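You operate a simulated robot arm through the tools that you are given. There is no shell and no other tool.

You are at the controls of a simulated robot arm. One attempt, no reset.

TASK
Put the Sunnybarrow proof back, switch off the light box and wipe off the smudge.
Fine: proof on the stand, knob at LOW, blue wipe back where it lay. What is to be rubbed or washed off counts as gone when no trace of it is left.

The check looks at the end state, three seconds after you hand in, the way a careful person would. Anything else that was tipped, shoved, dropped, spilled or broken makes it a failure.

THE ROBOT
A 6-joint arm with a two-finger gripper, fixed in place. Base frame: the origin is at the foot of the arm, x ahead of it, y to its left, z up. Units: mm, rad, N and s.
Its first joint turns from -2.897 to 2.897 rad. Payload 2.45 kg.
The tool frame sits at the grasp point between the pads (the TCP): z along the fingers, y along the line on which they close. The tips reach 20 mm beyond it. Largest opening 140 mm; the body of the gripper starts 168 mm behind the TCP.
Orientation is that of the tool frame in the base frame, as [roll, pitch, yaw] about the fixed x, y, z axes, in that order (R = Rz(yaw) Ry(pitch) Rx(roll)). With the fingers straight down and closing along the base's y, the tool's x points along the base's -x, its y along +y and its z along -z.

THE INTERFACE
- The arm moves only by the tool step_arm. Its argument "targets" is a list of rows, each a list of 3 entries, a list of its own where there are three numbers: the shift along the base's x, y, z in mm, then the turn, a rotation vector about the base's x, y, z in rad, then the opening, from 0 (shut) to 1 (fully open). In form: [[[tx, ty, tz], [wx, wy, wz], jaw], ...]. A call has 1 to 20 rows; each row is the pose to reach, as a shift and turn from the pose commanded when the call began. Rows are played at 5 a second. More than 50 mm and 0.15 rad between two rows, or a gripper value outside its range, and nothing of the call is played. Where a pose cannot be reached the arm comes as near as it can. A force on the tool above 90 N (or 10 N above the force at the start of the call, whichever is more), or a blocked arm, ends the call early, and 0.2 s more pass. Each finger travels about 45 mm/s and halts on what it meets, pressing with about 30 N; the grip force reading is that of the motor and also rises with nothing between the fingers. The clock runs only during rows and for 0.2 s after the last one: add rows that repeat a pose to give the fingers time. It gives the time, the measured TCP pose, the force on the tool (base axes), the opening and the grip force at its end, in the units of the frame above (readings bear some noise), with the torque about the TCP (base axes, N m) and any sound that the robot's microphone picked up.
- Cameras (640 x 400 px; columns grow to the right, rows downward): "scene" is fixed at [219.9, -499.6, 1478.6]; the picture's right is [0.42, -0.91, 0.00], its down [-0.49, -0.22, -0.84] and it looks along [0.77, 0.35, -0.54] (base axes); focal length 320 px, centre (320, 200). "wrist" rides on the gripper at [78, 11, -209] in the tool frame; the picture's right is [-0.14, 0.99, 0.00], its down [-0.92, -0.13, -0.37] and it looks along [-0.36, -0.05, 0.93] (tool axes); focal length 280 px, centre (320, 200). There is no depth. A picture from a camera that has moved, and an enlarged one, comes with that camera's place and axes in the base frame and with its lens.
- get_image(camera): a new picture of that camera. No time passes.
- inspect(camera, box): a new picture of the part [left, top, right, bottom] of that camera's present view, enlarged. No time passes.
- close_job(): hands the job in; it is judged then, once.

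Places have to be worked out from the pictures, the camera data and where the tool is seen. Open the gripper and draw the arm clear of the work before you hand the job in, unless the task says otherwise.

The tools are called after "Emit:" by a JSON object that holds its "fn" and its "kwargs". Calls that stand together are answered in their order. step_arm: Moves the arm, as the interface text tells. Its arguments: {"type":"object","properties":{"targets":{"type":"array","items":{"type":"array"}}},"required":["targets"]} The other tools are called the same way: get_image (camera) takes a picture; inspect (camera, box) takes an enlarged picture of a part of a camera's view; close_job () hands the job in.

At the start:

```text
time_s: 0.0
tcp_pos: [656.2, 119.3, 1198.9]
tcp_rot: [-3.141, 0.001, 3.141]
wrist_force: [-0.3, -0.5, -0.4]
ft_torque: [-0.03, 0.02, 0.01]
gripper_width: 140.1
gripper_force: 0.0
```

scene: 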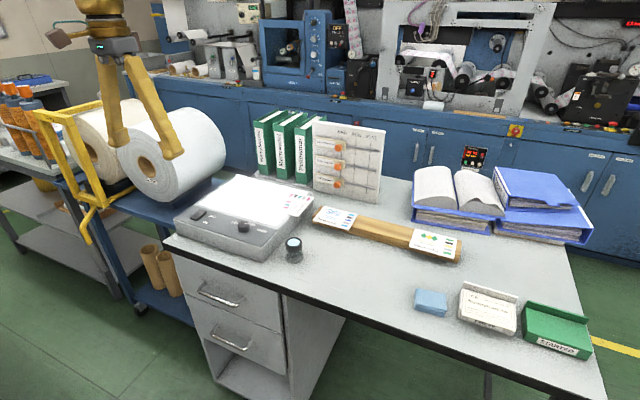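
wrist: 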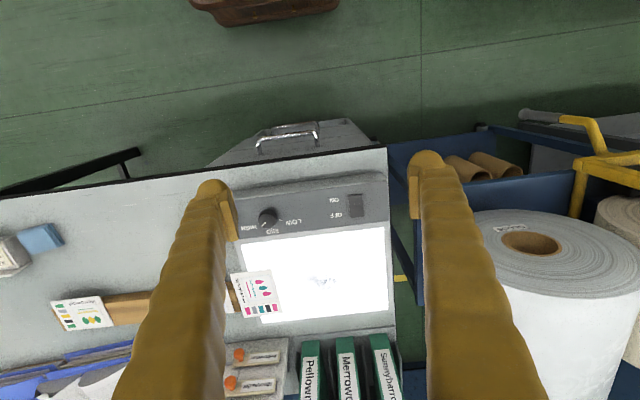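

The pictures show a light box with a knob and a rocker switch, a wooden stand with two proofs, a blue wipe and trays. I'll enlarge the parts before planning anything.

Emit:
{"fn": "inspect", "kwargs": {"camera": "scene", "box": [160, 160, 320, 260]}}

Emit:
{"fn": "inspect", "kwargs": {"camera": "scene", "box": [240, 100, 400, 200]}}

Emit:
{"fn": "inspect", "kwargs": {"camera": "scene", "box": [300, 180, 480, 290]}}

Emit:
{"fn": "inspect", "kwargs": {"camera": "scene", "box": [400, 260, 600, 380]}}

Emit:
{"fn": "inspect", "kwargs": {"camera": "wrist", "box": [220, 170, 400, 340]}}

Emit:
{"fn": "inspect", "kwargs": {"camera": "wrist", "box": [0, 200, 240, 400]}}

```text
4.00 times, centred on (240, 210) of scene
camera zoom: at [219.9, -499.6, 1478.6], right [0.42, -0.91, 0.0], down [-0.49, -0.22, -0.84], along [0.77, 0.35, -0.54], focal length 1281 px, centre (640, 160)
```

zoom: 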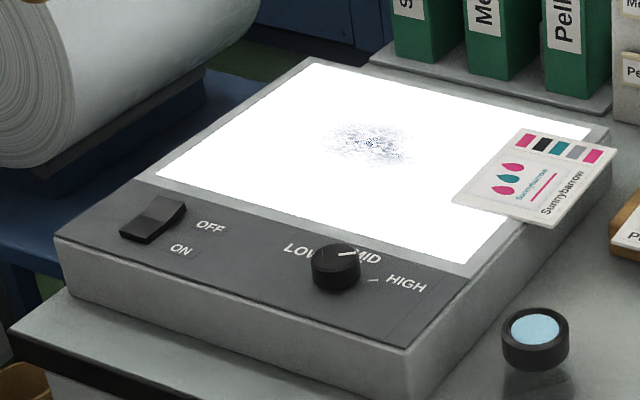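

```text
4.00 times, centred on (320, 150) of scene
camera zoom: at [219.9, -499.6, 1478.6], right [0.42, -0.91, 0.0], down [-0.49, -0.22, -0.84], along [0.77, 0.35, -0.54], focal length 1281 px, centre (320, 400)
```

zoom: 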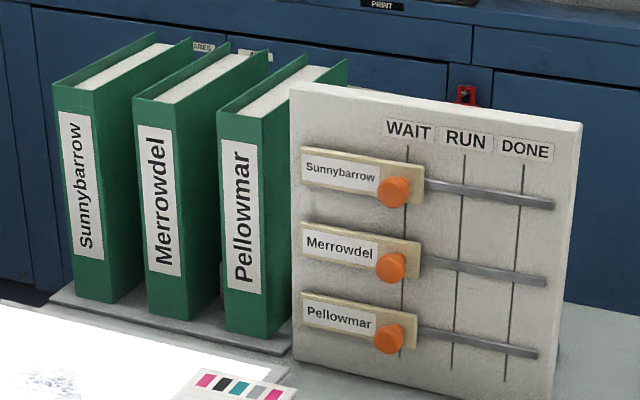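

```text
3.56 times, centred on (390, 235) of scene
camera zoom: at [219.9, -499.6, 1478.6], right [0.42, -0.91, 0.0], down [-0.49, -0.22, -0.84], along [0.77, 0.35, -0.54], focal length 1138 px, centre (71, 76)
```

zoom: 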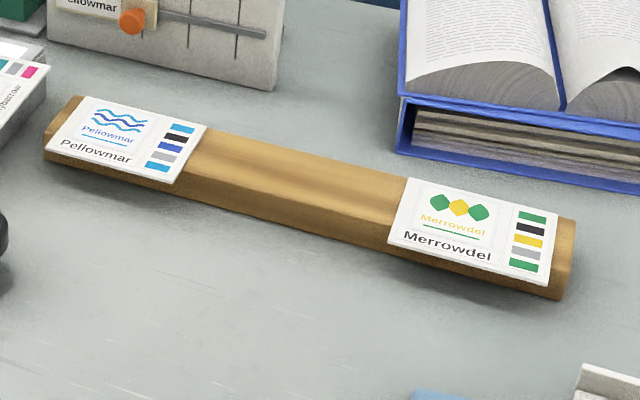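

```text
3.20 times, centred on (500, 320) of scene
camera zoom: at [219.9, -499.6, 1478.6], right [0.42, -0.91, 0.0], down [-0.49, -0.22, -0.84], along [0.77, 0.35, -0.54], focal length 1024 px, centre (-256, -184)
```

zoom: 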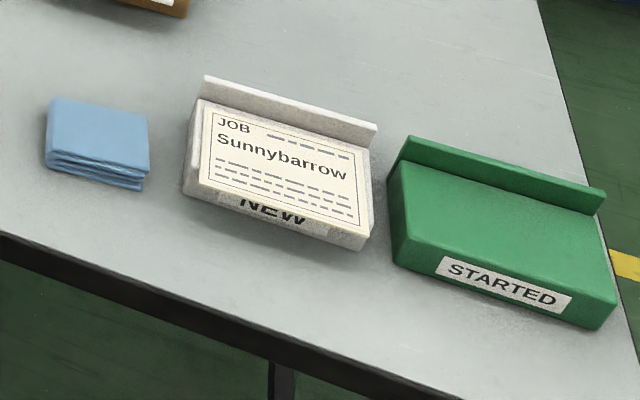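

```text
2.35 times, centred on (310, 255) of wrist
camera zoom: at [576.9, 131.0, 1407.3], right [0.14, 0.99, 0.0], down [0.92, -0.13, 0.37], along [0.37, -0.05, -0.93], focal length 660 px, centre (344, 71)
```

zoom: 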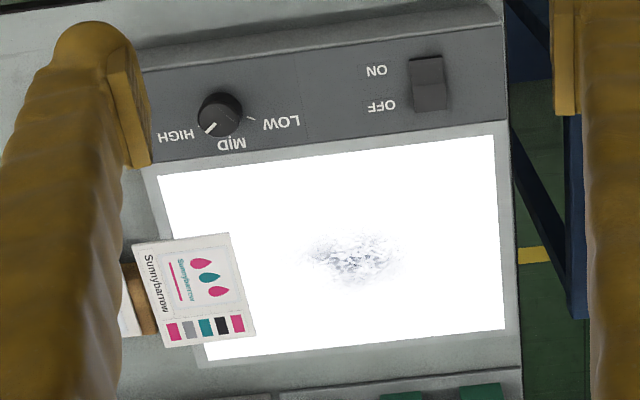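

```text
2.00 times, centred on (120, 300) of wrist
camera zoom: at [576.9, 131.0, 1407.3], right [0.14, 0.99, 0.0], down [0.92, -0.13, 0.37], along [0.37, -0.05, -0.93], focal length 561 px, centre (720, 0)
```

zoom: 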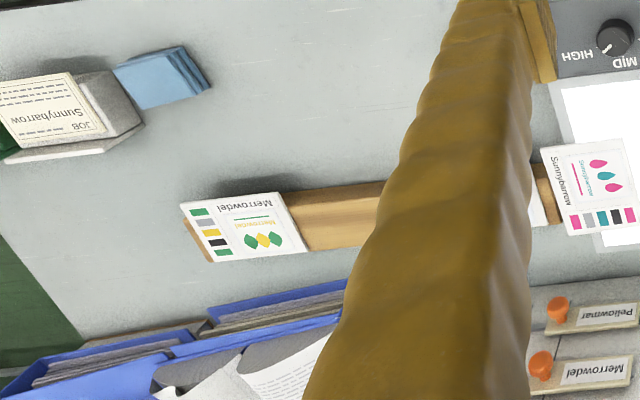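

From two rays each, the knob sits at about (781, 0, 938) and the blue wipe's top at about (797, -522, 870). I'll move the camera lower and along the table for closer views to triangulate from.

Emit:
{"fn": "step_arm", "kwargs": {"targets": [[[-10, -40, -20], [0, 0, 0], 1], [[-20, -80, -40], [0, 0, 0], 1], [[-30, -120, -60], [0, 0, 0], 1], [[-40, -160, -80], [0, 0, 0], 1], [[-50, -195, -100], [0, 0, 0], 1], [[-50, -195, -100], [0, 0, 0], 1]]}}

Emit:
{"fn": "get_image", "kwargs": {"camera": "wrist"}}

Emit:
{"fn": "get_image", "kwargs": {"camera": "scene"}}

```text
time_s: 1.4
tcp_pos: [603.4, -76.9, 1095.7]
tcp_rot: [3.14, 0.002, -3.141]
wrist_force: [-0.1, -0.4, 0.5]
ft_torque: [0.01, -0.01, 0.02]
gripper_width: 140.3
gripper_force: 0.0
```

```text
taken
camera wrist: at [525.3, -65.5, 1305.4], right [0.14, 0.99, 0.0], down [0.92, -0.13, 0.37], along [0.37, -0.05, -0.93], focal length 280 px, centre (320, 200)
```

wrist: 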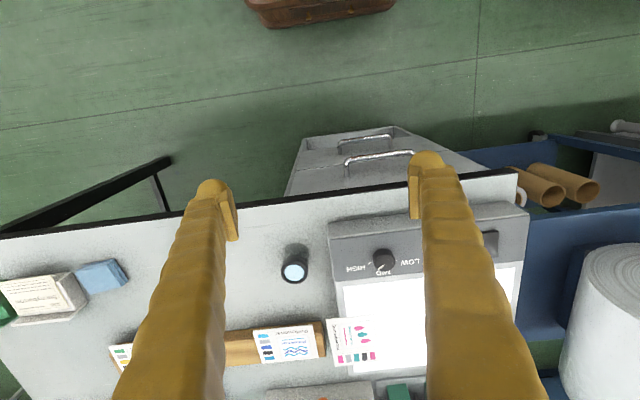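

```text
taken
```

scene: 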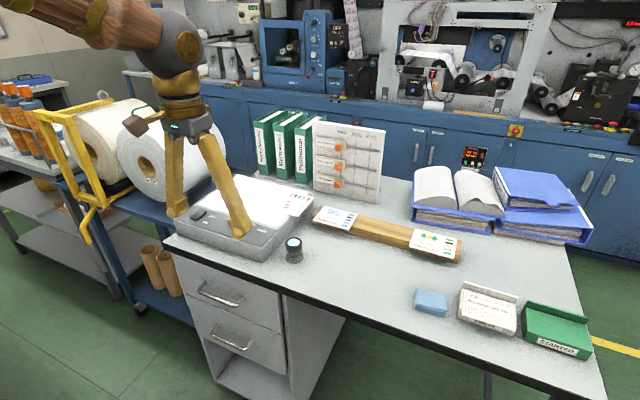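

The work lies further ahead than the camera centre. I'll move forward and lower, to look at the proof and the middle of the stand.

Emit:
{"fn": "step_arm", "kwargs": {"targets": [[[40, 10, -10], [0, 0, 0], 1], [[80, 20, -20], [0, 0, 0], 1], [[120, 20, -30], [0, 0, 0], 1], [[120, 20, -30], [0, 0, 0], 1]]}}

Emit:
{"fn": "get_image", "kwargs": {"camera": "wrist"}}

Emit:
{"fn": "inspect", "kwargs": {"camera": "wrist", "box": [220, 130, 420, 255]}}

Emit:
{"fn": "inspect", "kwargs": {"camera": "wrist", "box": [220, 230, 420, 355]}}

```text
time_s: 2.4
tcp_pos: [726.0, -53.9, 1068.2]
tcp_rot: [3.141, 0.0, 3.141]
wrist_force: [-0.6, -0.5, 0.0]
ft_torque: [0.04, 0.05, 0.02]
gripper_width: 139.9
gripper_force: 0.1
```

```text
taken
camera wrist: at [647.2, -42.9, 1277.7], right [0.14, 0.99, 0.0], down [0.92, -0.13, 0.37], along [0.37, -0.05, -0.93], focal length 280 px, centre (320, 200)
```

wrist: 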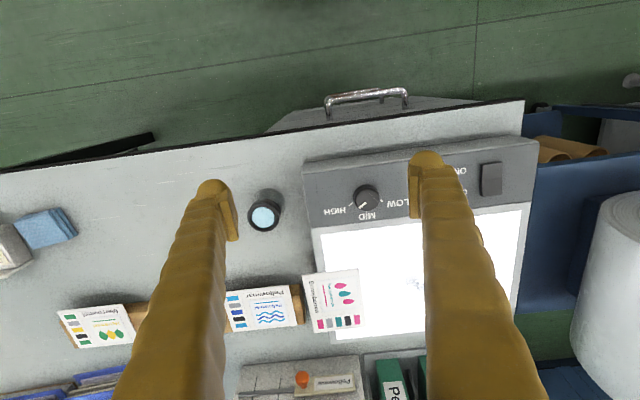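

```text
3.20 times, centred on (320, 192) of wrist
camera zoom: at [647.2, -42.9, 1277.7], right [0.14, 0.99, 0.0], down [0.92, -0.13, 0.37], along [0.37, -0.05, -0.93], focal length 897 px, centre (320, 224)
```

zoom: 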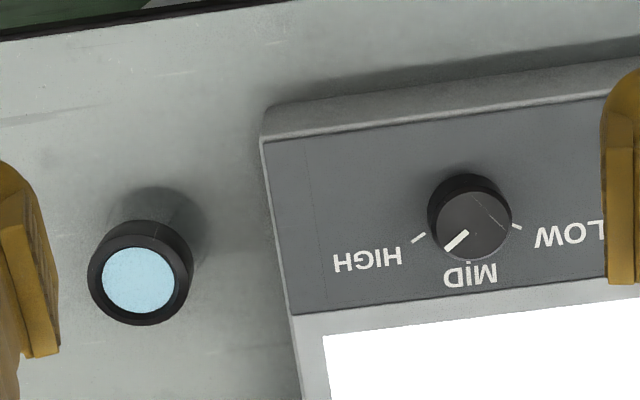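

```text
3.20 times, centred on (320, 292) of wrist
camera zoom: at [647.2, -42.9, 1277.7], right [0.14, 0.99, 0.0], down [0.92, -0.13, 0.37], along [0.37, -0.05, -0.93], focal length 897 px, centre (320, -96)
```

zoom: 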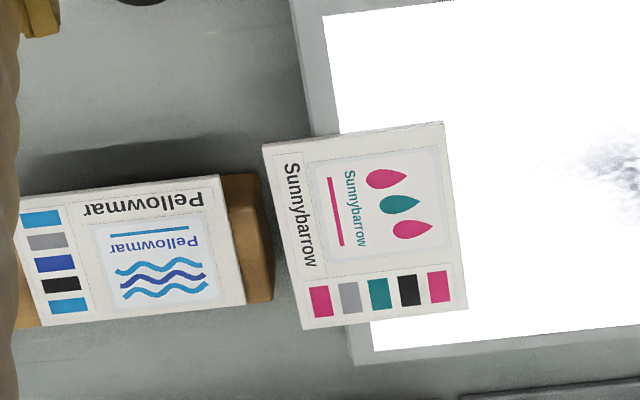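

The proof seems to be a stiff card overhanging the light box's right edge, at roughly (957, -65), and the stand seems to lie near x≈980. I'll move further ahead and take closer views to confirm.

Emit:
{"fn": "step_arm", "kwargs": {"targets": [[[40, -15, 0], [0, 0, 0], 1], [[80, -30, 0], [0, 0, 0], 1], [[120, -30, 0], [0, 0, 0], 1], [[160, -30, 0], [0, 0, 0], 1], [[160, -30, 0], [0, 0, 0], 1], [[160, -30, 0], [0, 0, 0], 1]]}}

Emit:
{"fn": "get_image", "kwargs": {"camera": "wrist"}}

Emit:
{"fn": "inspect", "kwargs": {"camera": "wrist", "box": [240, 130, 420, 250]}}

Emit:
{"fn": "get_image", "kwargs": {"camera": "scene"}}

```text
time_s: 3.8
tcp_pos: [885.5, -86.1, 1068.2]
tcp_rot: [-3.141, 0.001, -3.141]
wrist_force: [0.0, -0.3, -0.2]
ft_torque: [-0.02, 0.01, 0.01]
gripper_width: 140.2
gripper_force: 0.0
```

```text
taken
camera wrist: at [807.0, -74.8, 1277.3], right [0.14, 0.99, 0.0], down [0.92, -0.13, 0.37], along [0.37, -0.05, -0.93], focal length 280 px, centre (320, 200)
```

wrist: 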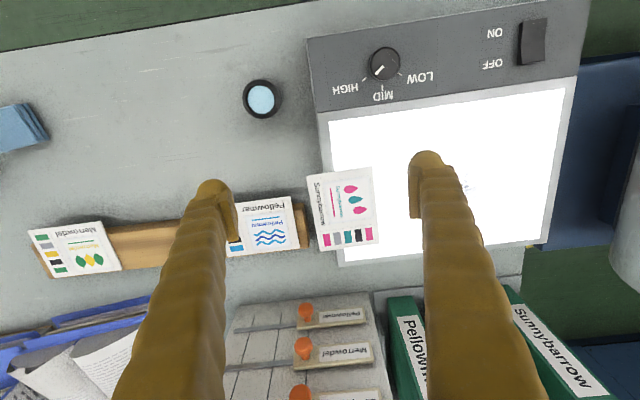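

```text
3.33 times, centred on (330, 190) of wrist
camera zoom: at [807.0, -74.8, 1277.3], right [0.14, 0.99, 0.0], down [0.92, -0.13, 0.37], along [0.37, -0.05, -0.93], focal length 935 px, centre (287, 233)
```

zoom: 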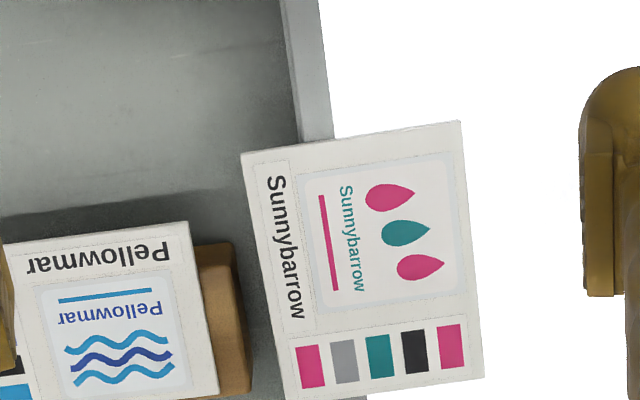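

```text
taken
```

scene: 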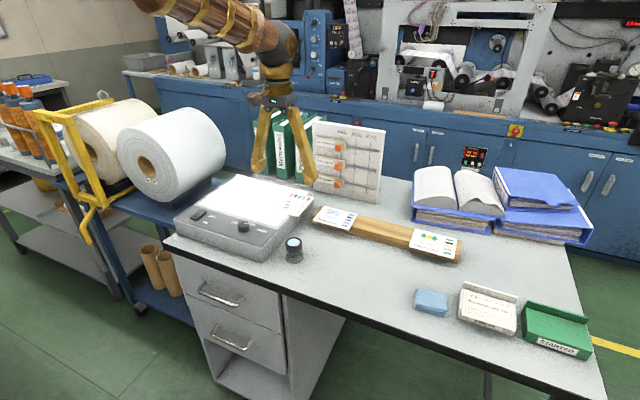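

Triangulation puts the proof's top at z≈907, spanning x 914–1036 and y −109 to −18, with its −y side hanging 24–36 mm over the box edge. The other two cards lie at z≈880 with a free middle slot centred near (997, −352). I'll look closely at the stand and the card thickness.

Emit:
{"fn": "inspect", "kwargs": {"camera": "scene", "box": [305, 195, 385, 245]}}

Emit:
{"fn": "inspect", "kwargs": {"camera": "scene", "box": [385, 215, 465, 265]}}

Emit:
{"fn": "inspect", "kwargs": {"camera": "scene", "box": [255, 175, 335, 225]}}

Emit:
{"fn": "inspect", "kwargs": {"camera": "wrist", "box": [0, 180, 160, 300]}}

```text
8.00 times, centred on (345, 220) of scene
camera zoom: at [219.9, -499.6, 1478.6], right [0.42, -0.91, 0.0], down [-0.49, -0.22, -0.84], along [0.77, 0.35, -0.54], focal length 2561 px, centre (120, 40)
```

zoom: 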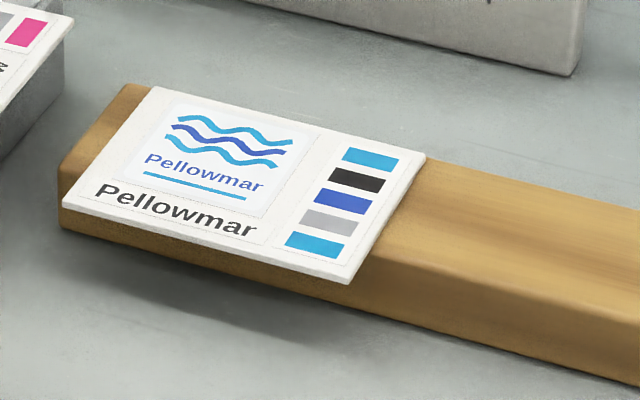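

```text
8.00 times, centred on (425, 240) of scene
camera zoom: at [219.9, -499.6, 1478.6], right [0.42, -0.91, 0.0], down [-0.49, -0.22, -0.84], along [0.77, 0.35, -0.54], focal length 2561 px, centre (-520, -120)
```

zoom: 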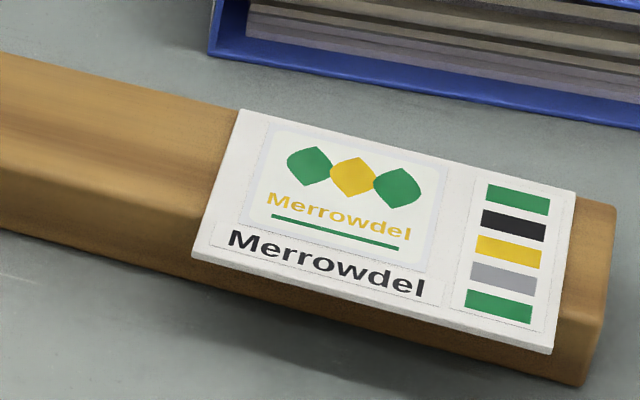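

```text
8.00 times, centred on (295, 200) of scene
camera zoom: at [219.9, -499.6, 1478.6], right [0.42, -0.91, 0.0], down [-0.49, -0.22, -0.84], along [0.77, 0.35, -0.54], focal length 2561 px, centre (520, 200)
```

zoom: 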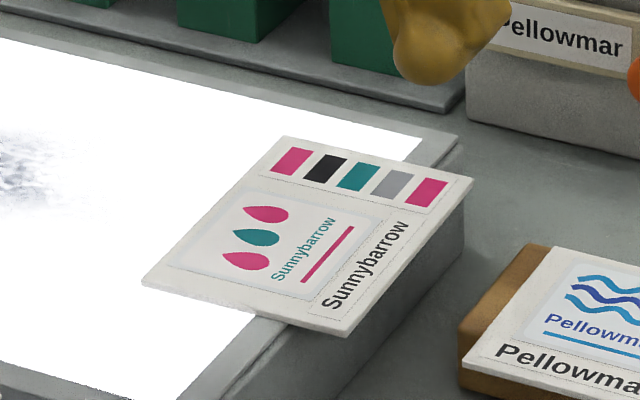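

```text
3.33 times, centred on (80, 240) of wrist
camera zoom: at [807.0, -74.8, 1277.3], right [0.14, 0.99, 0.0], down [0.92, -0.13, 0.37], along [0.37, -0.05, -0.93], focal length 935 px, centre (1120, 67)
```

zoom: 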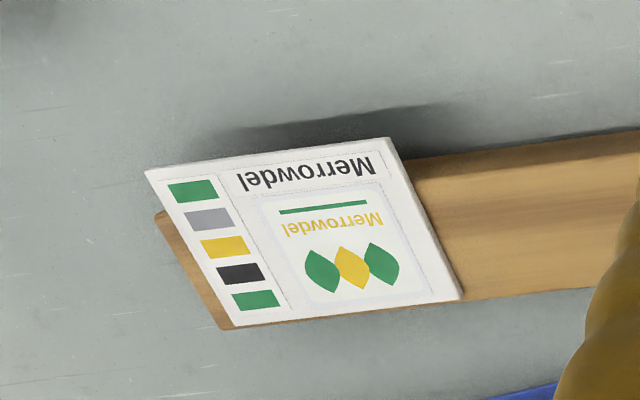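

The cards overhang the stand's front by about 22 mm, so a grip on the proof's overhanging edge works at both ends. I need a +90° tool turn to close along x; I'll make it now at height and see whether the wrist allows it.

Emit:
{"fn": "step_arm", "kwargs": {"targets": [[[0, -2, 0], [0, 0, 0.131], 1], [[0, -4, 0], [0, 0, 0.262], 1], [[0, -6, 0], [0, 0, 0.393], 1], [[0, -8, 0], [0, 0, 0.524], 1], [[0, -10, 0], [0, 0, 0.654], 1], [[0, -12, 0], [0, 0, 0.785], 1], [[0, -14, 0], [0, 0, 0.916], 1], [[0, -16, 0], [0, 0, 1.047], 1], [[10, -18, 0], [0, 0, 1.178], 1], [[20, -20, 0], [0, 0, 1.309], 1], [[30, -23, 0], [0, 0, 1.44], 1], [[40, -26, 0], [0, 0, 1.5708], 1], [[40, -26, 0], [0, 0, 1.5708], 1], [[40, -26, 0], [0, 0, 1.5708], 1]]}}

Emit:
{"fn": "get_image", "kwargs": {"camera": "wrist"}}

Emit:
{"fn": "get_image", "kwargs": {"camera": "scene"}}

```text
time_s: 6.8
tcp_pos: [925.6, -111.6, 1068.3]
tcp_rot: [3.141, 0.001, -1.571]
wrist_force: [0.4, 0.3, -0.4]
ft_torque: [0.0, 0.01, 0.01]
gripper_width: 140.1
gripper_force: 0.1
```

```text
taken
camera wrist: at [914.7, -189.0, 1276.7], right [-0.99, 0.14, 0.0], down [0.13, 0.92, 0.37], along [0.05, 0.37, -0.93], focal length 280 px, centre (320, 200)
```

wrist: 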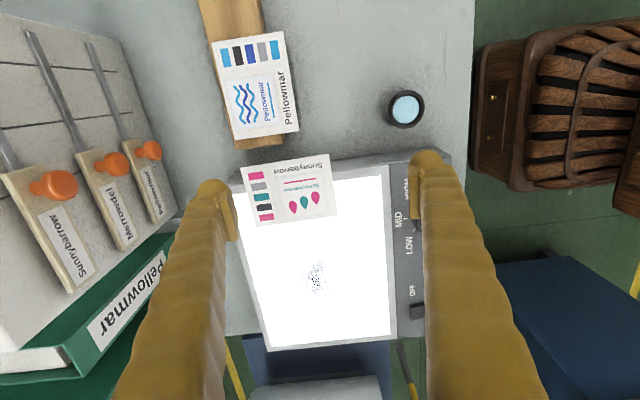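

```text
taken
```

scene: 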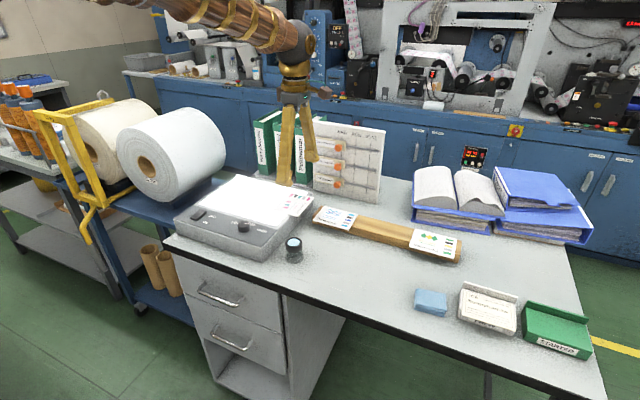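

The wrist turned fine and the smudge is at about (959, 86). Next I tilt the tool by 0.2 rad about x (wrist leaning to −y), which I'll need for reach at the stand, move above the proof's overhang and check that the reach holds.

Emit:
{"fn": "step_arm", "kwargs": {"targets": [[[20, 0, -30], [0.1, 0, 0], 1], [[40, 0, -60], [0.2, 0, 0], 1], [[49, 0, -90], [0.2, 0, 0], 1], [[49, 0, -110], [0.2, 0, 0], 1], [[49, 0, -110], [0.2, 0, 0], 1], [[49, 0, -110], [0.2, 0, 0], 1]]}}

Emit:
{"fn": "get_image", "kwargs": {"camera": "wrist"}}

Emit:
{"fn": "inspect", "kwargs": {"camera": "scene", "box": [240, 140, 360, 240]}}

```text
time_s: 8.2
tcp_pos: [974.2, -112.3, 956.8]
tcp_rot: [3.14, 0.202, -1.572]
wrist_force: [0.3, 0.2, -0.3]
ft_torque: [0.02, 0.02, 0.02]
gripper_width: 139.9
gripper_force: 0.0
```

```text
taken
camera wrist: at [964.7, -229.8, 1146.4], right [-0.99, 0.13, 0.03], down [0.13, 0.83, 0.54], along [0.05, 0.54, -0.84], focal length 280 px, centre (320, 200)
```

wrist: 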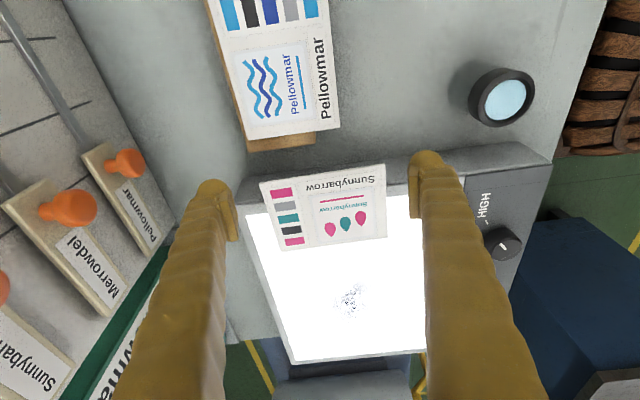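

```text
4.00 times, centred on (300, 190) of scene
camera zoom: at [219.9, -499.6, 1478.6], right [0.42, -0.91, 0.0], down [-0.49, -0.22, -0.84], along [0.77, 0.35, -0.54], focal length 1281 px, centre (400, 240)
```

zoom: 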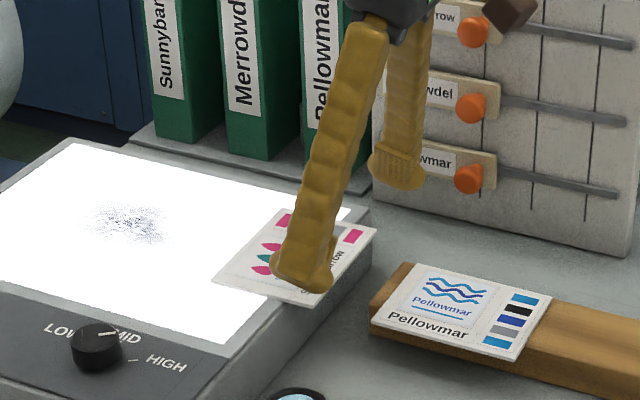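

The pose was reached in full and the pads straddle the proof evenly. I'll zoom in on the card and box edge to set the depth and the side clearance.

Emit:
{"fn": "inspect", "kwargs": {"camera": "wrist", "box": [220, 130, 440, 260]}}

Emit:
{"fn": "inspect", "kwargs": {"camera": "scene", "box": [270, 160, 350, 230]}}

```text
2.91 times, centred on (330, 195) of wrist
camera zoom: at [964.7, -229.8, 1146.4], right [-0.99, 0.13, 0.03], down [0.13, 0.83, 0.54], along [0.05, 0.54, -0.84], focal length 816 px, centre (291, 214)
```

zoom: 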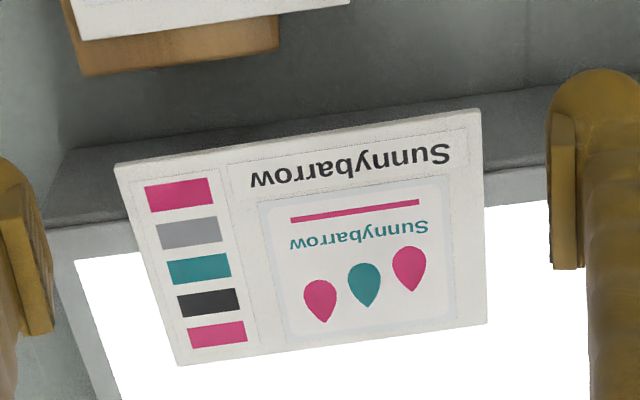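

```text
5.71 times, centred on (310, 195) of scene
camera zoom: at [219.9, -499.6, 1478.6], right [0.42, -0.91, 0.0], down [-0.49, -0.22, -0.84], along [0.77, 0.35, -0.54], focal length 1829 px, centre (377, 229)
```

zoom: 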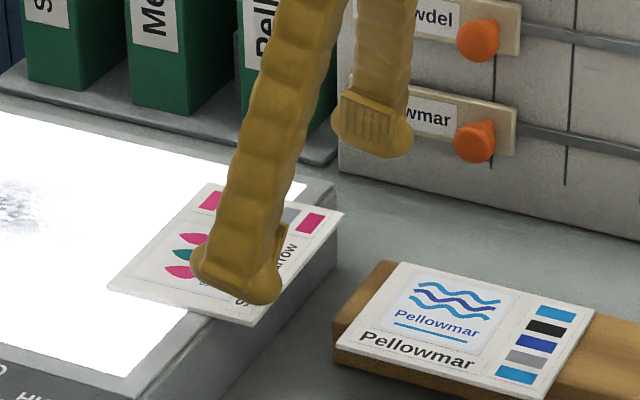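

The box edge near the finger is at y≈−82 and the card edge at y≈−108. TCP y≈−109, z≈916 gives about 19 mm of grip while clearing the box by a few millimetres, so I descend in stages.

Emit:
{"fn": "step_arm", "kwargs": {"targets": [[[0, 1.5, -15], [0, 0, 0], 1], [[0, 2.7, -30], [0, 0, 0], 1], [[0, 2.7, -36], [0, 0, 0], 1], [[0, 2.7, -42], [0, 0, 0], 1], [[0, 2.7, -42], [0, 0, 0], 1]]}}

Emit:
{"fn": "inspect", "kwargs": {"camera": "wrist", "box": [220, 130, 440, 260]}}

Emit:
{"fn": "inspect", "kwargs": {"camera": "scene", "box": [250, 160, 350, 230]}}

```text
time_s: 9.4
tcp_pos: [974.8, -109.4, 916.4]
tcp_rot: [3.14, 0.2, -1.569]
wrist_force: [0.5, -0.5, -0.3]
ft_torque: [0.03, -0.01, 0.02]
gripper_width: 139.8
gripper_force: 0.1
```

```text
2.91 times, centred on (330, 195) of wrist
camera zoom: at [964.2, -226.6, 1105.2], right [-0.99, 0.13, 0.03], down [0.13, 0.83, 0.54], along [0.05, 0.54, -0.84], focal length 816 px, centre (291, 214)
```

zoom: 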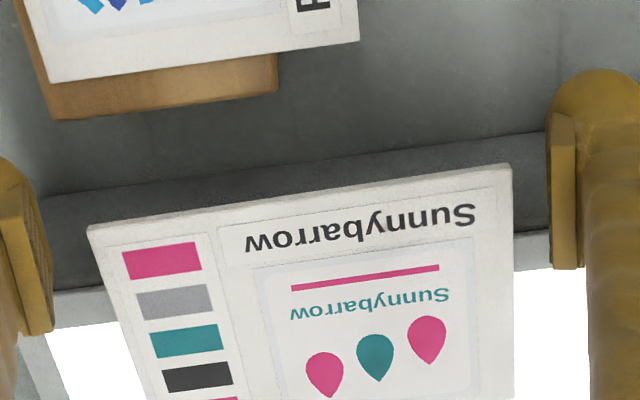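

```text
5.71 times, centred on (300, 195) of scene
camera zoom: at [219.9, -499.6, 1478.6], right [0.42, -0.91, 0.0], down [-0.49, -0.22, -0.84], along [0.77, 0.35, -0.54], focal length 1829 px, centre (434, 229)
```

zoom: 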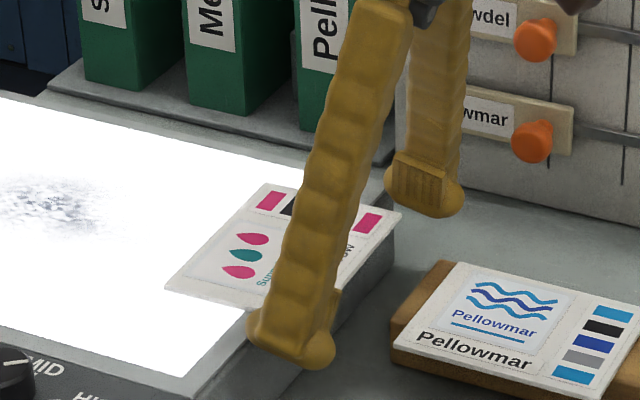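

Card edges sit within both pads with near-equal gaps and no contact force. I'll close the jaws on the card in place.

Emit:
{"fn": "step_arm", "kwargs": {"targets": [[[0, 0, 0], [0, 0, 0], 0.8], [[0, 0, 0], [0, 0, 0], 0.8], [[0, 0, 0], [0, 0, 0], 0.8], [[0, 0, 0], [0, 0, 0], 0.8]]}}

Emit:
{"fn": "inspect", "kwargs": {"camera": "wrist", "box": [220, 130, 440, 260]}}

```text
time_s: 10.4
tcp_pos: [975.6, -108.6, 916.2]
tcp_rot: [3.141, 0.2, -1.571]
wrist_force: [0.6, 0.2, 2.1]
ft_torque: [0.05, 0.02, -0.01]
gripper_width: 118.2
gripper_force: 29.6
```

```text
2.91 times, centred on (330, 195) of wrist
camera zoom: at [964.2, -226.6, 1105.4], right [-0.99, 0.13, 0.03], down [0.13, 0.83, 0.54], along [0.05, 0.54, -0.84], focal length 816 px, centre (291, 214)
```

zoom: 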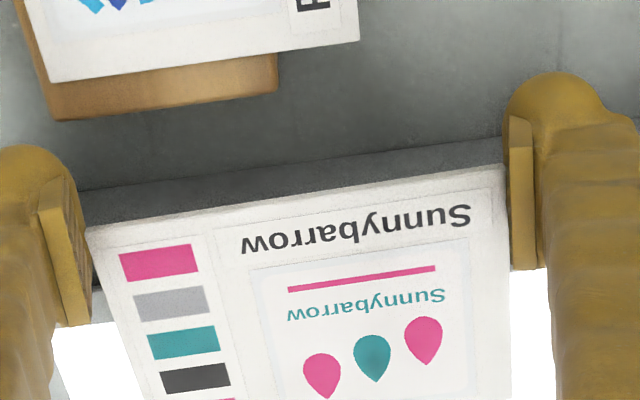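

The card is held at 118 mm with 30 N. I lift straight up, slowly at first, and check it stays level.

Emit:
{"fn": "step_arm", "kwargs": {"targets": [[[0, 0, 3], [0, 0, 0], 0.8], [[0, 0, 10], [0, 0, 0], 0.8], [[0, 0, 25], [0, 0, 0], 0.8], [[0, 0, 50], [0, 0, 0], 0.8], [[0, 0, 80], [0, 0, 0], 0.8], [[0, 0, 100], [0, 0, 0], 0.8], [[0, 0, 100], [0, 0, 0], 0.8]]}}

Emit:
{"fn": "get_image", "kwargs": {"camera": "wrist"}}

Emit:
{"fn": "inspect", "kwargs": {"camera": "scene", "box": [160, 120, 360, 260]}}

```text
time_s: 12.0
tcp_pos: [974.7, -109.7, 1017.1]
tcp_rot: [3.141, 0.2, -1.571]
wrist_force: [1.4, -1.0, -1.2]
ft_torque: [0.01, 0.02, 0.02]
gripper_width: 118.4
gripper_force: 30.2
```

```text
taken
camera wrist: at [964.9, -227.6, 1206.4], right [-0.99, 0.14, 0.03], down [0.13, 0.83, 0.54], along [0.05, 0.54, -0.84], focal length 280 px, centre (320, 200)
```

wrist: 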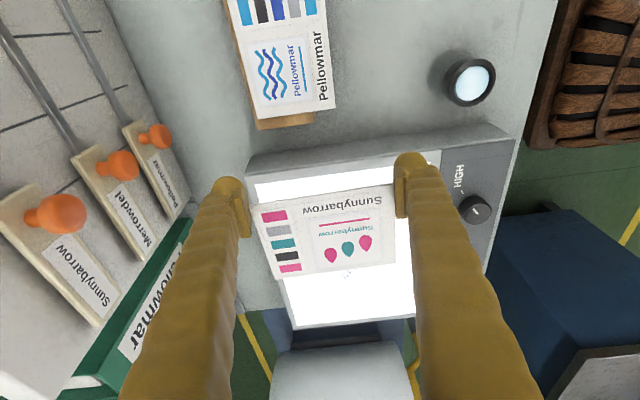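

```text
2.86 times, centred on (260, 190) of scene
camera zoom: at [219.9, -499.6, 1478.6], right [0.42, -0.91, 0.0], down [-0.49, -0.22, -0.84], along [0.77, 0.35, -0.54], focal length 915 px, centre (491, 229)
```

zoom: 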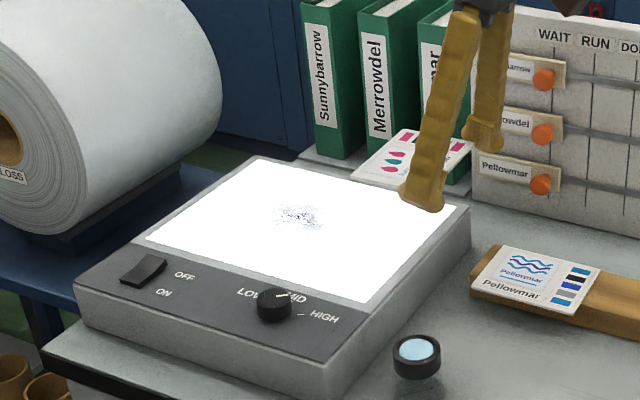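

The proof is securely held and level. I now swing the tool −90° about z while carrying it at height to above the free middle slot.

Emit:
{"fn": "step_arm", "kwargs": {"targets": [[[-3, -20, 0], [0, 0, -0.131], 0.8], [[-6, -40, 0], [0, 0, -0.262], 0.8], [[-9, -60, 0], [0, 0, -0.393], 0.8], [[-12, -80, 0], [0, 0, -0.524], 0.8], [[-15, -100, 0], [0, 0, -0.654], 0.8], [[-18, -120, 0], [0, 0, -0.785], 0.8], [[-20, -140, 0], [0, 0, -0.916], 0.8], [[-22, -160, 0], [0, 0, -1.047], 0.8], [[-25, -180, 0], [0, 0, -1.178], 0.8], [[-25, -200, 0], [0, 0, -1.309], 0.8], [[-25, -222, 0], [0, 0, -1.44], 0.8], [[-25, -243, 0], [0, 0, -1.5708], 0.8], [[-25, -243, 0], [0, 0, -1.5708], 0.8], [[-25, -243, 0], [0, 0, -1.5708], 0.8]]}}

Emit:
{"fn": "get_image", "kwargs": {"camera": "wrist"}}

Emit:
{"fn": "get_image", "kwargs": {"camera": "scene"}}

```text
time_s: 15.0
tcp_pos: [949.7, -352.4, 1014.2]
tcp_rot: [3.141, 0.203, 3.139]
wrist_force: [-0.2, 0.2, -0.2]
ft_torque: [-0.01, -0.03, -0.01]
gripper_width: 118.4
gripper_force: 30.2
```

```text
taken
camera wrist: at [831.2, -341.5, 1204.8], right [0.14, 0.99, 0.03], down [0.83, -0.13, 0.54], along [0.54, -0.05, -0.84], focal length 280 px, centre (320, 200)
```

wrist: 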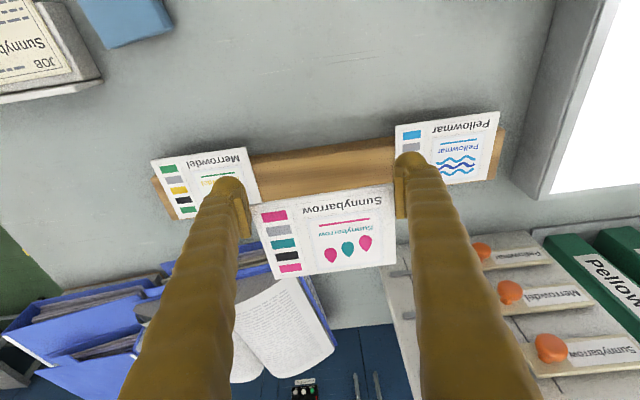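

```text
taken
```

scene: 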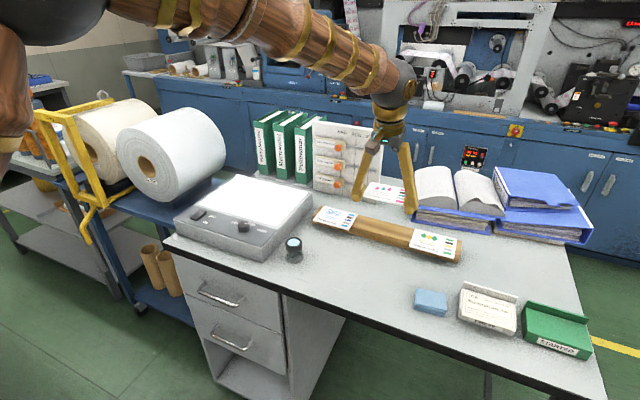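

The pose is reached and the card lines up with the slot; its front edge sits about 5 mm ahead of the TCP, so I shift −4 in x and +2 in y with a −0.02 rad trim, and lower most of the way.

Emit:
{"fn": "step_arm", "kwargs": {"targets": [[[-2, 1, -25], [0, 0, -0.01], 0.8], [[-4, 2, -50], [0, 0, -0.02], 0.8], [[-4, 2, -75], [0, 0, -0.02], 0.8], [[-4, 2, -95], [0, 0, -0.02], 0.8], [[-4, 2, -108], [0, 0, -0.02], 0.8], [[-4, 2, -108], [0, 0, -0.02], 0.8]]}}

Emit:
{"fn": "get_image", "kwargs": {"camera": "wrist"}}

Emit:
{"fn": "inspect", "kwargs": {"camera": "wrist", "box": [200, 120, 440, 280]}}

Emit:
{"fn": "inspect", "kwargs": {"camera": "scene", "box": [300, 170, 480, 280]}}

```text
time_s: 16.4
tcp_pos: [945.7, -349.9, 907.9]
tcp_rot: [-3.141, 0.201, 3.12]
wrist_force: [0.3, 0.2, -0.3]
ft_torque: [0.01, -0.01, 0.0]
gripper_width: 118.2
gripper_force: 30.1
```

```text
taken
camera wrist: at [827.0, -336.2, 1097.5], right [0.15, 0.99, 0.03], down [0.83, -0.14, 0.55], along [0.54, -0.06, -0.84], focal length 280 px, centre (320, 200)
```

wrist: 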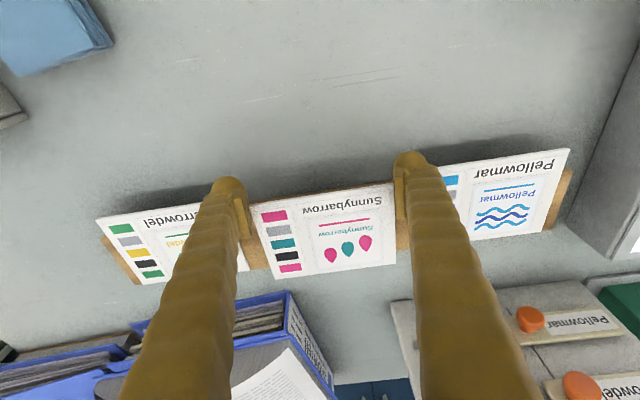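

```text
2.50 times, centred on (320, 200) of wrist
camera zoom: at [827.0, -336.2, 1097.5], right [0.15, 0.99, 0.03], down [0.83, -0.14, 0.55], along [0.54, -0.06, -0.84], focal length 701 px, centre (320, 200)
```

zoom: 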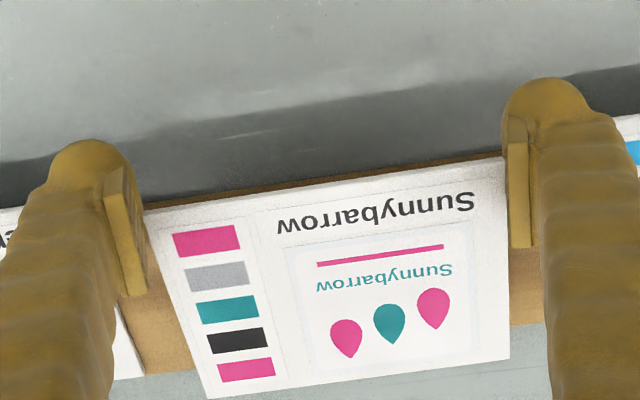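

```text
3.56 times, centred on (390, 225) of scene
camera zoom: at [219.9, -499.6, 1478.6], right [0.42, -0.91, 0.0], down [-0.49, -0.22, -0.84], along [0.77, 0.35, -0.54], focal length 1138 px, centre (71, 111)
```

zoom: 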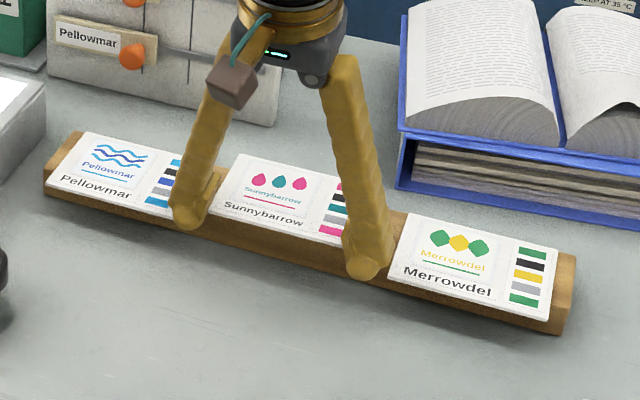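

The card hovers about 18 mm over the slot between its neighbours, aligned. I lower most of the remaining distance and then creep.

Emit:
{"fn": "step_arm", "kwargs": {"targets": [[[0, 0, -7], [0, 0, 0], 0.8], [[0, 0, -14], [0, 0, 0], 0.8], [[0, 0, -14], [0, 0, 0], 0.8]]}}

Emit:
{"fn": "get_image", "kwargs": {"camera": "wrist"}}

Emit:
{"fn": "inspect", "kwargs": {"camera": "scene", "box": [330, 190, 450, 265]}}

```text
time_s: 17.2
tcp_pos: [946.0, -349.5, 893.4]
tcp_rot: [3.139, 0.201, 3.122]
wrist_force: [0.1, 0.2, -0.2]
ft_torque: [0.03, 0.0, 0.01]
gripper_width: 118.3
gripper_force: 29.8
```

```text
taken
camera wrist: at [827.6, -335.9, 1083.0], right [0.15, 0.99, 0.03], down [0.83, -0.15, 0.54], along [0.54, -0.06, -0.84], focal length 280 px, centre (320, 200)
```

wrist: 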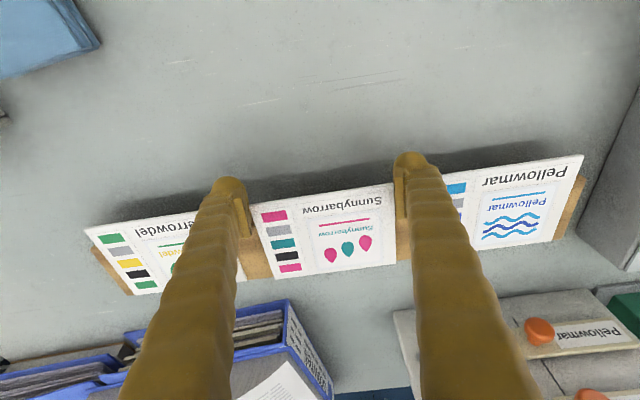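

```text
5.33 times, centred on (390, 228) of scene
camera zoom: at [219.9, -499.6, 1478.6], right [0.42, -0.91, 0.0], down [-0.49, -0.22, -0.84], along [0.77, 0.35, -0.54], focal length 1708 px, centre (-53, 53)
```

zoom: 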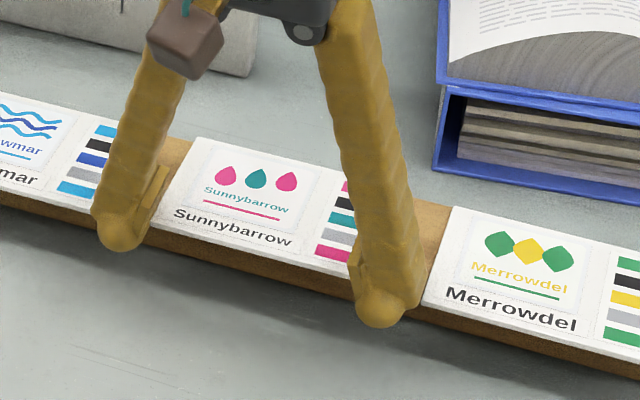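

The proof's front edge is in line with its neighbours and just above the stand. I creep down a few millimetres watching the force.

Emit:
{"fn": "step_arm", "kwargs": {"targets": [[[0, 0, -1], [0, 0, 0], 0.8], [[0, 0, -2], [0, 0, 0], 0.8], [[0, 0, -3], [0, 0, 0], 0.8], [[0, 0, -3], [0, 0, 0], 0.8]]}}

```text
time_s: 18.2
tcp_pos: [946.5, -351.1, 891.2]
tcp_rot: [3.139, 0.201, 3.121]
wrist_force: [0.6, -0.6, -0.2]
ft_torque: [-0.01, 0.04, 0.01]
gripper_width: 118.1
gripper_force: 30.3
```

No contact yet, so I go on down in 0.7 mm rows.

Emit:
{"fn": "step_arm", "kwargs": {"targets": [[[0, 0, -0.7], [0, 0, 0], 0.8], [[0, 0, -1.4], [0, 0, 0], 0.8], [[0, 0, -1.4], [0, 0, 0], 0.8]]}}

Emit:
{"fn": "inspect", "kwargs": {"camera": "wrist", "box": [200, 120, 440, 280]}}

Emit:
{"fn": "inspect", "kwargs": {"camera": "scene", "box": [350, 200, 420, 250]}}

```text
time_s: 19.0
tcp_pos: [945.4, -350.0, 889.6]
tcp_rot: [3.139, 0.201, 3.12]
wrist_force: [0.2, -0.3, -0.1]
ft_torque: [-0.07, 0.0, -0.02]
gripper_width: 118.2
gripper_force: 29.9
```

```text
2.50 times, centred on (320, 200) of wrist
camera zoom: at [827.0, -336.3, 1078.9], right [0.15, 0.99, 0.03], down [0.83, -0.14, 0.54], along [0.54, -0.06, -0.84], focal length 701 px, centre (320, 200)
```

zoom: 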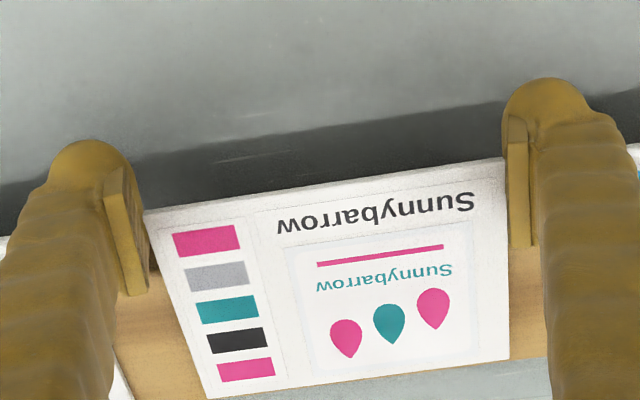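

```text
8.00 times, centred on (385, 225) of scene
camera zoom: at [219.9, -499.6, 1478.6], right [0.42, -0.91, 0.0], down [-0.49, -0.22, -0.84], along [0.77, 0.35, -0.54], focal length 2561 px, centre (-200, 0)
```

zoom: 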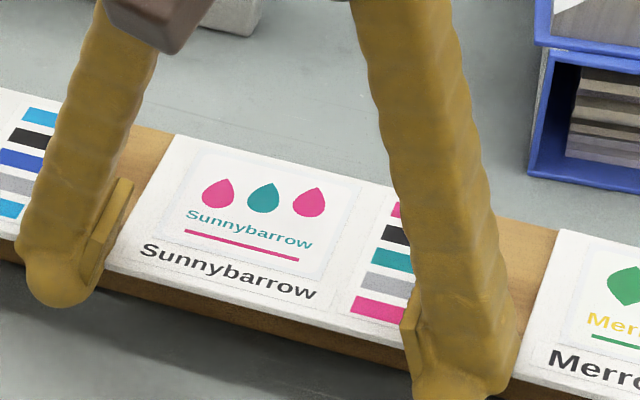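

Still no contact force; a few more small steps down.

Emit:
{"fn": "step_arm", "kwargs": {"targets": [[[0, 0, -0.6], [0, 0, 0], 0.8], [[0, 0, -1.2], [0, 0, 0], 0.8], [[0, 0, -1.2], [0, 0, 0], 0.8]]}}

```text
time_s: 19.8
tcp_pos: [946.0, -350.4, 888.4]
tcp_rot: [3.138, 0.202, 3.121]
wrist_force: [0.0, -0.7, -0.1]
ft_torque: [0.01, 0.01, 0.0]
gripper_width: 118.2
gripper_force: 29.7
```

Emit:
{"fn": "step_arm", "kwargs": {"targets": [[[0, 0, -0.6], [0, 0, 0], 0.8], [[0, 0, -1.2], [0, 0, 0], 0.8], [[0, 0, -1.2], [0, 0, 0], 0.8]]}}

```text
time_s: 20.6
tcp_pos: [946.2, -348.5, 888.1]
tcp_rot: [3.141, 0.202, 3.12]
wrist_force: [2.0, -1.4, 5.6]
ft_torque: [-0.15, -0.28, -0.01]
gripper_width: 118.3
gripper_force: 30.4
```

Contact at last: 5.6 N upward, with torque matching the card resting on the stand. I release a little on each side, then look.

Emit:
{"fn": "step_arm", "kwargs": {"targets": [[[0, 0, 0], [0, 0, 0], 0.88], [[0, 0, 0], [0, 0, 0], 0.92], [[0, 0, 0], [0, 0, 0], 0.92], [[0, 0, 0], [0, 0, 0], 0.92]]}}

Emit:
{"fn": "inspect", "kwargs": {"camera": "wrist", "box": [200, 120, 440, 280]}}

Emit:
{"fn": "inspect", "kwargs": {"camera": "scene", "box": [320, 190, 450, 270]}}

```text
time_s: 21.6
tcp_pos: [945.5, -349.1, 887.9]
tcp_rot: [-3.141, 0.202, 3.119]
wrist_force: [-0.1, -0.5, 0.0]
ft_torque: [0.03, 0.0, 0.05]
gripper_width: 128.7
gripper_force: 0.2
```

```text
2.50 times, centred on (320, 200) of wrist
camera zoom: at [827.4, -336.1, 1076.9], right [0.15, 0.99, 0.03], down [0.83, -0.14, 0.54], along [0.54, -0.06, -0.84], focal length 701 px, centre (320, 200)
```

zoom: 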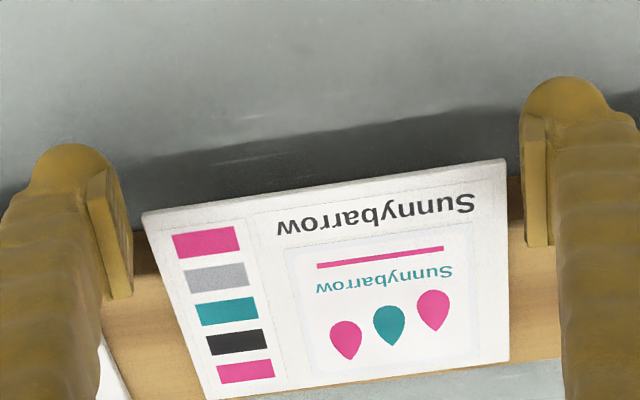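

```text
4.92 times, centred on (385, 230) of scene
camera zoom: at [219.9, -499.6, 1478.6], right [0.42, -0.91, 0.0], down [-0.49, -0.22, -0.84], along [0.77, 0.35, -0.54], focal length 1576 px, centre (0, 52)
```

zoom: 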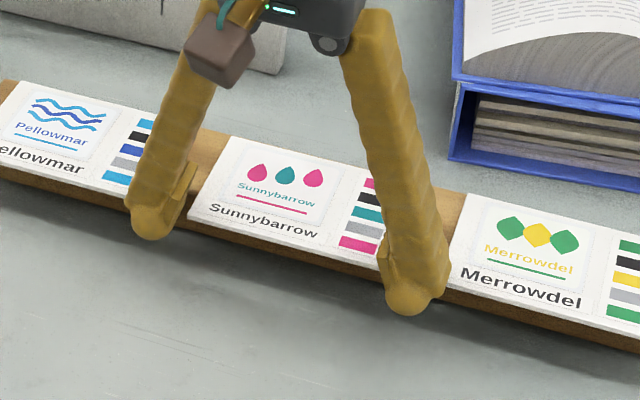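

The proof rests flat in its slot with the fingers clear. I rise straight up, then untilt and move over towards the blue wipe.

Emit:
{"fn": "step_arm", "kwargs": {"targets": [[[0, 0, 20], [0, 0, 0], 0.92], [[0, 0, 50], [0, 0, 0], 0.92], [[-20, 0, 90], [0, 0, 0], 0.92], [[-50, -10, 120], [0, 0.05, 0.01], 0.92], [[-80, -40, 130], [0, 0.1, 0.02], 0.92], [[-110, -80, 130], [0, 0.15, 0.02], 0.92], [[-140, -120, 130], [0, 0.2, 0.02], 0.92], [[-166, -160, 130], [0, 0.2, 0.02], 1], [[-166, -160, 130], [0, 0.2, 0.02], 1]]}}

Emit:
{"fn": "get_image", "kwargs": {"camera": "wrist"}}

Emit:
{"fn": "inspect", "kwargs": {"camera": "scene", "box": [300, 190, 480, 280]}}

Emit:
{"fn": "inspect", "kwargs": {"camera": "scene", "box": [400, 270, 480, 320]}}

```text
time_s: 23.6
tcp_pos: [780.5, -510.0, 1017.1]
tcp_rot: [-3.139, -0.001, -3.141]
wrist_force: [-1.3, 0.2, 0.5]
ft_torque: [0.0, -0.02, -0.01]
gripper_width: 140.0
gripper_force: 0.1
```

```text
taken
camera wrist: at [702.5, -498.1, 1225.9], right [0.14, 0.99, 0.0], down [0.92, -0.13, 0.37], along [0.37, -0.05, -0.93], focal length 280 px, centre (320, 200)
```

wrist: 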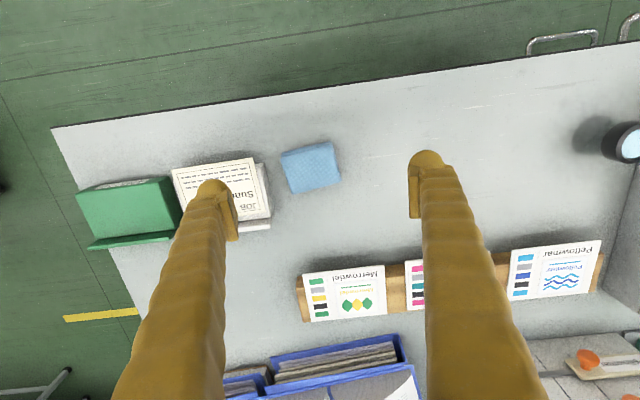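

```text
3.56 times, centred on (390, 235) of scene
camera zoom: at [219.9, -499.6, 1478.6], right [0.42, -0.91, 0.0], down [-0.49, -0.22, -0.84], along [0.77, 0.35, -0.54], focal length 1138 px, centre (71, 76)
```

zoom: 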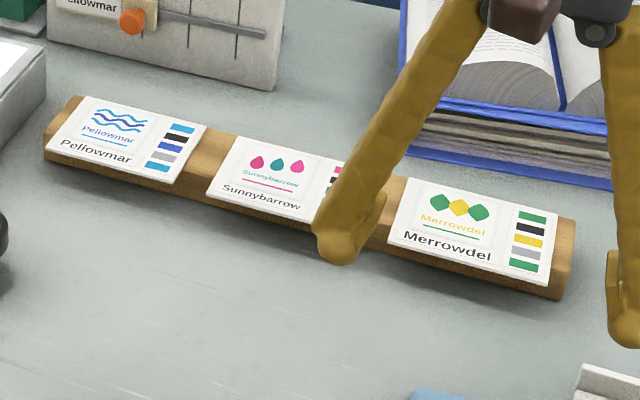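

```text
8.00 times, centred on (440, 295) of scene
camera zoom: at [219.9, -499.6, 1478.6], right [0.42, -0.91, 0.0], down [-0.49, -0.22, -0.84], along [0.77, 0.35, -0.54], focal length 2561 px, centre (-640, -560)
```

zoom: 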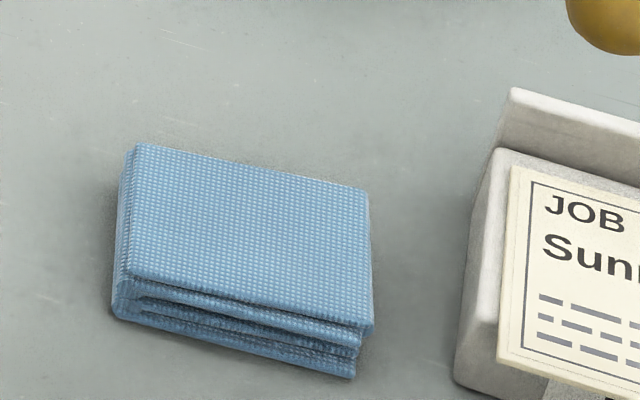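

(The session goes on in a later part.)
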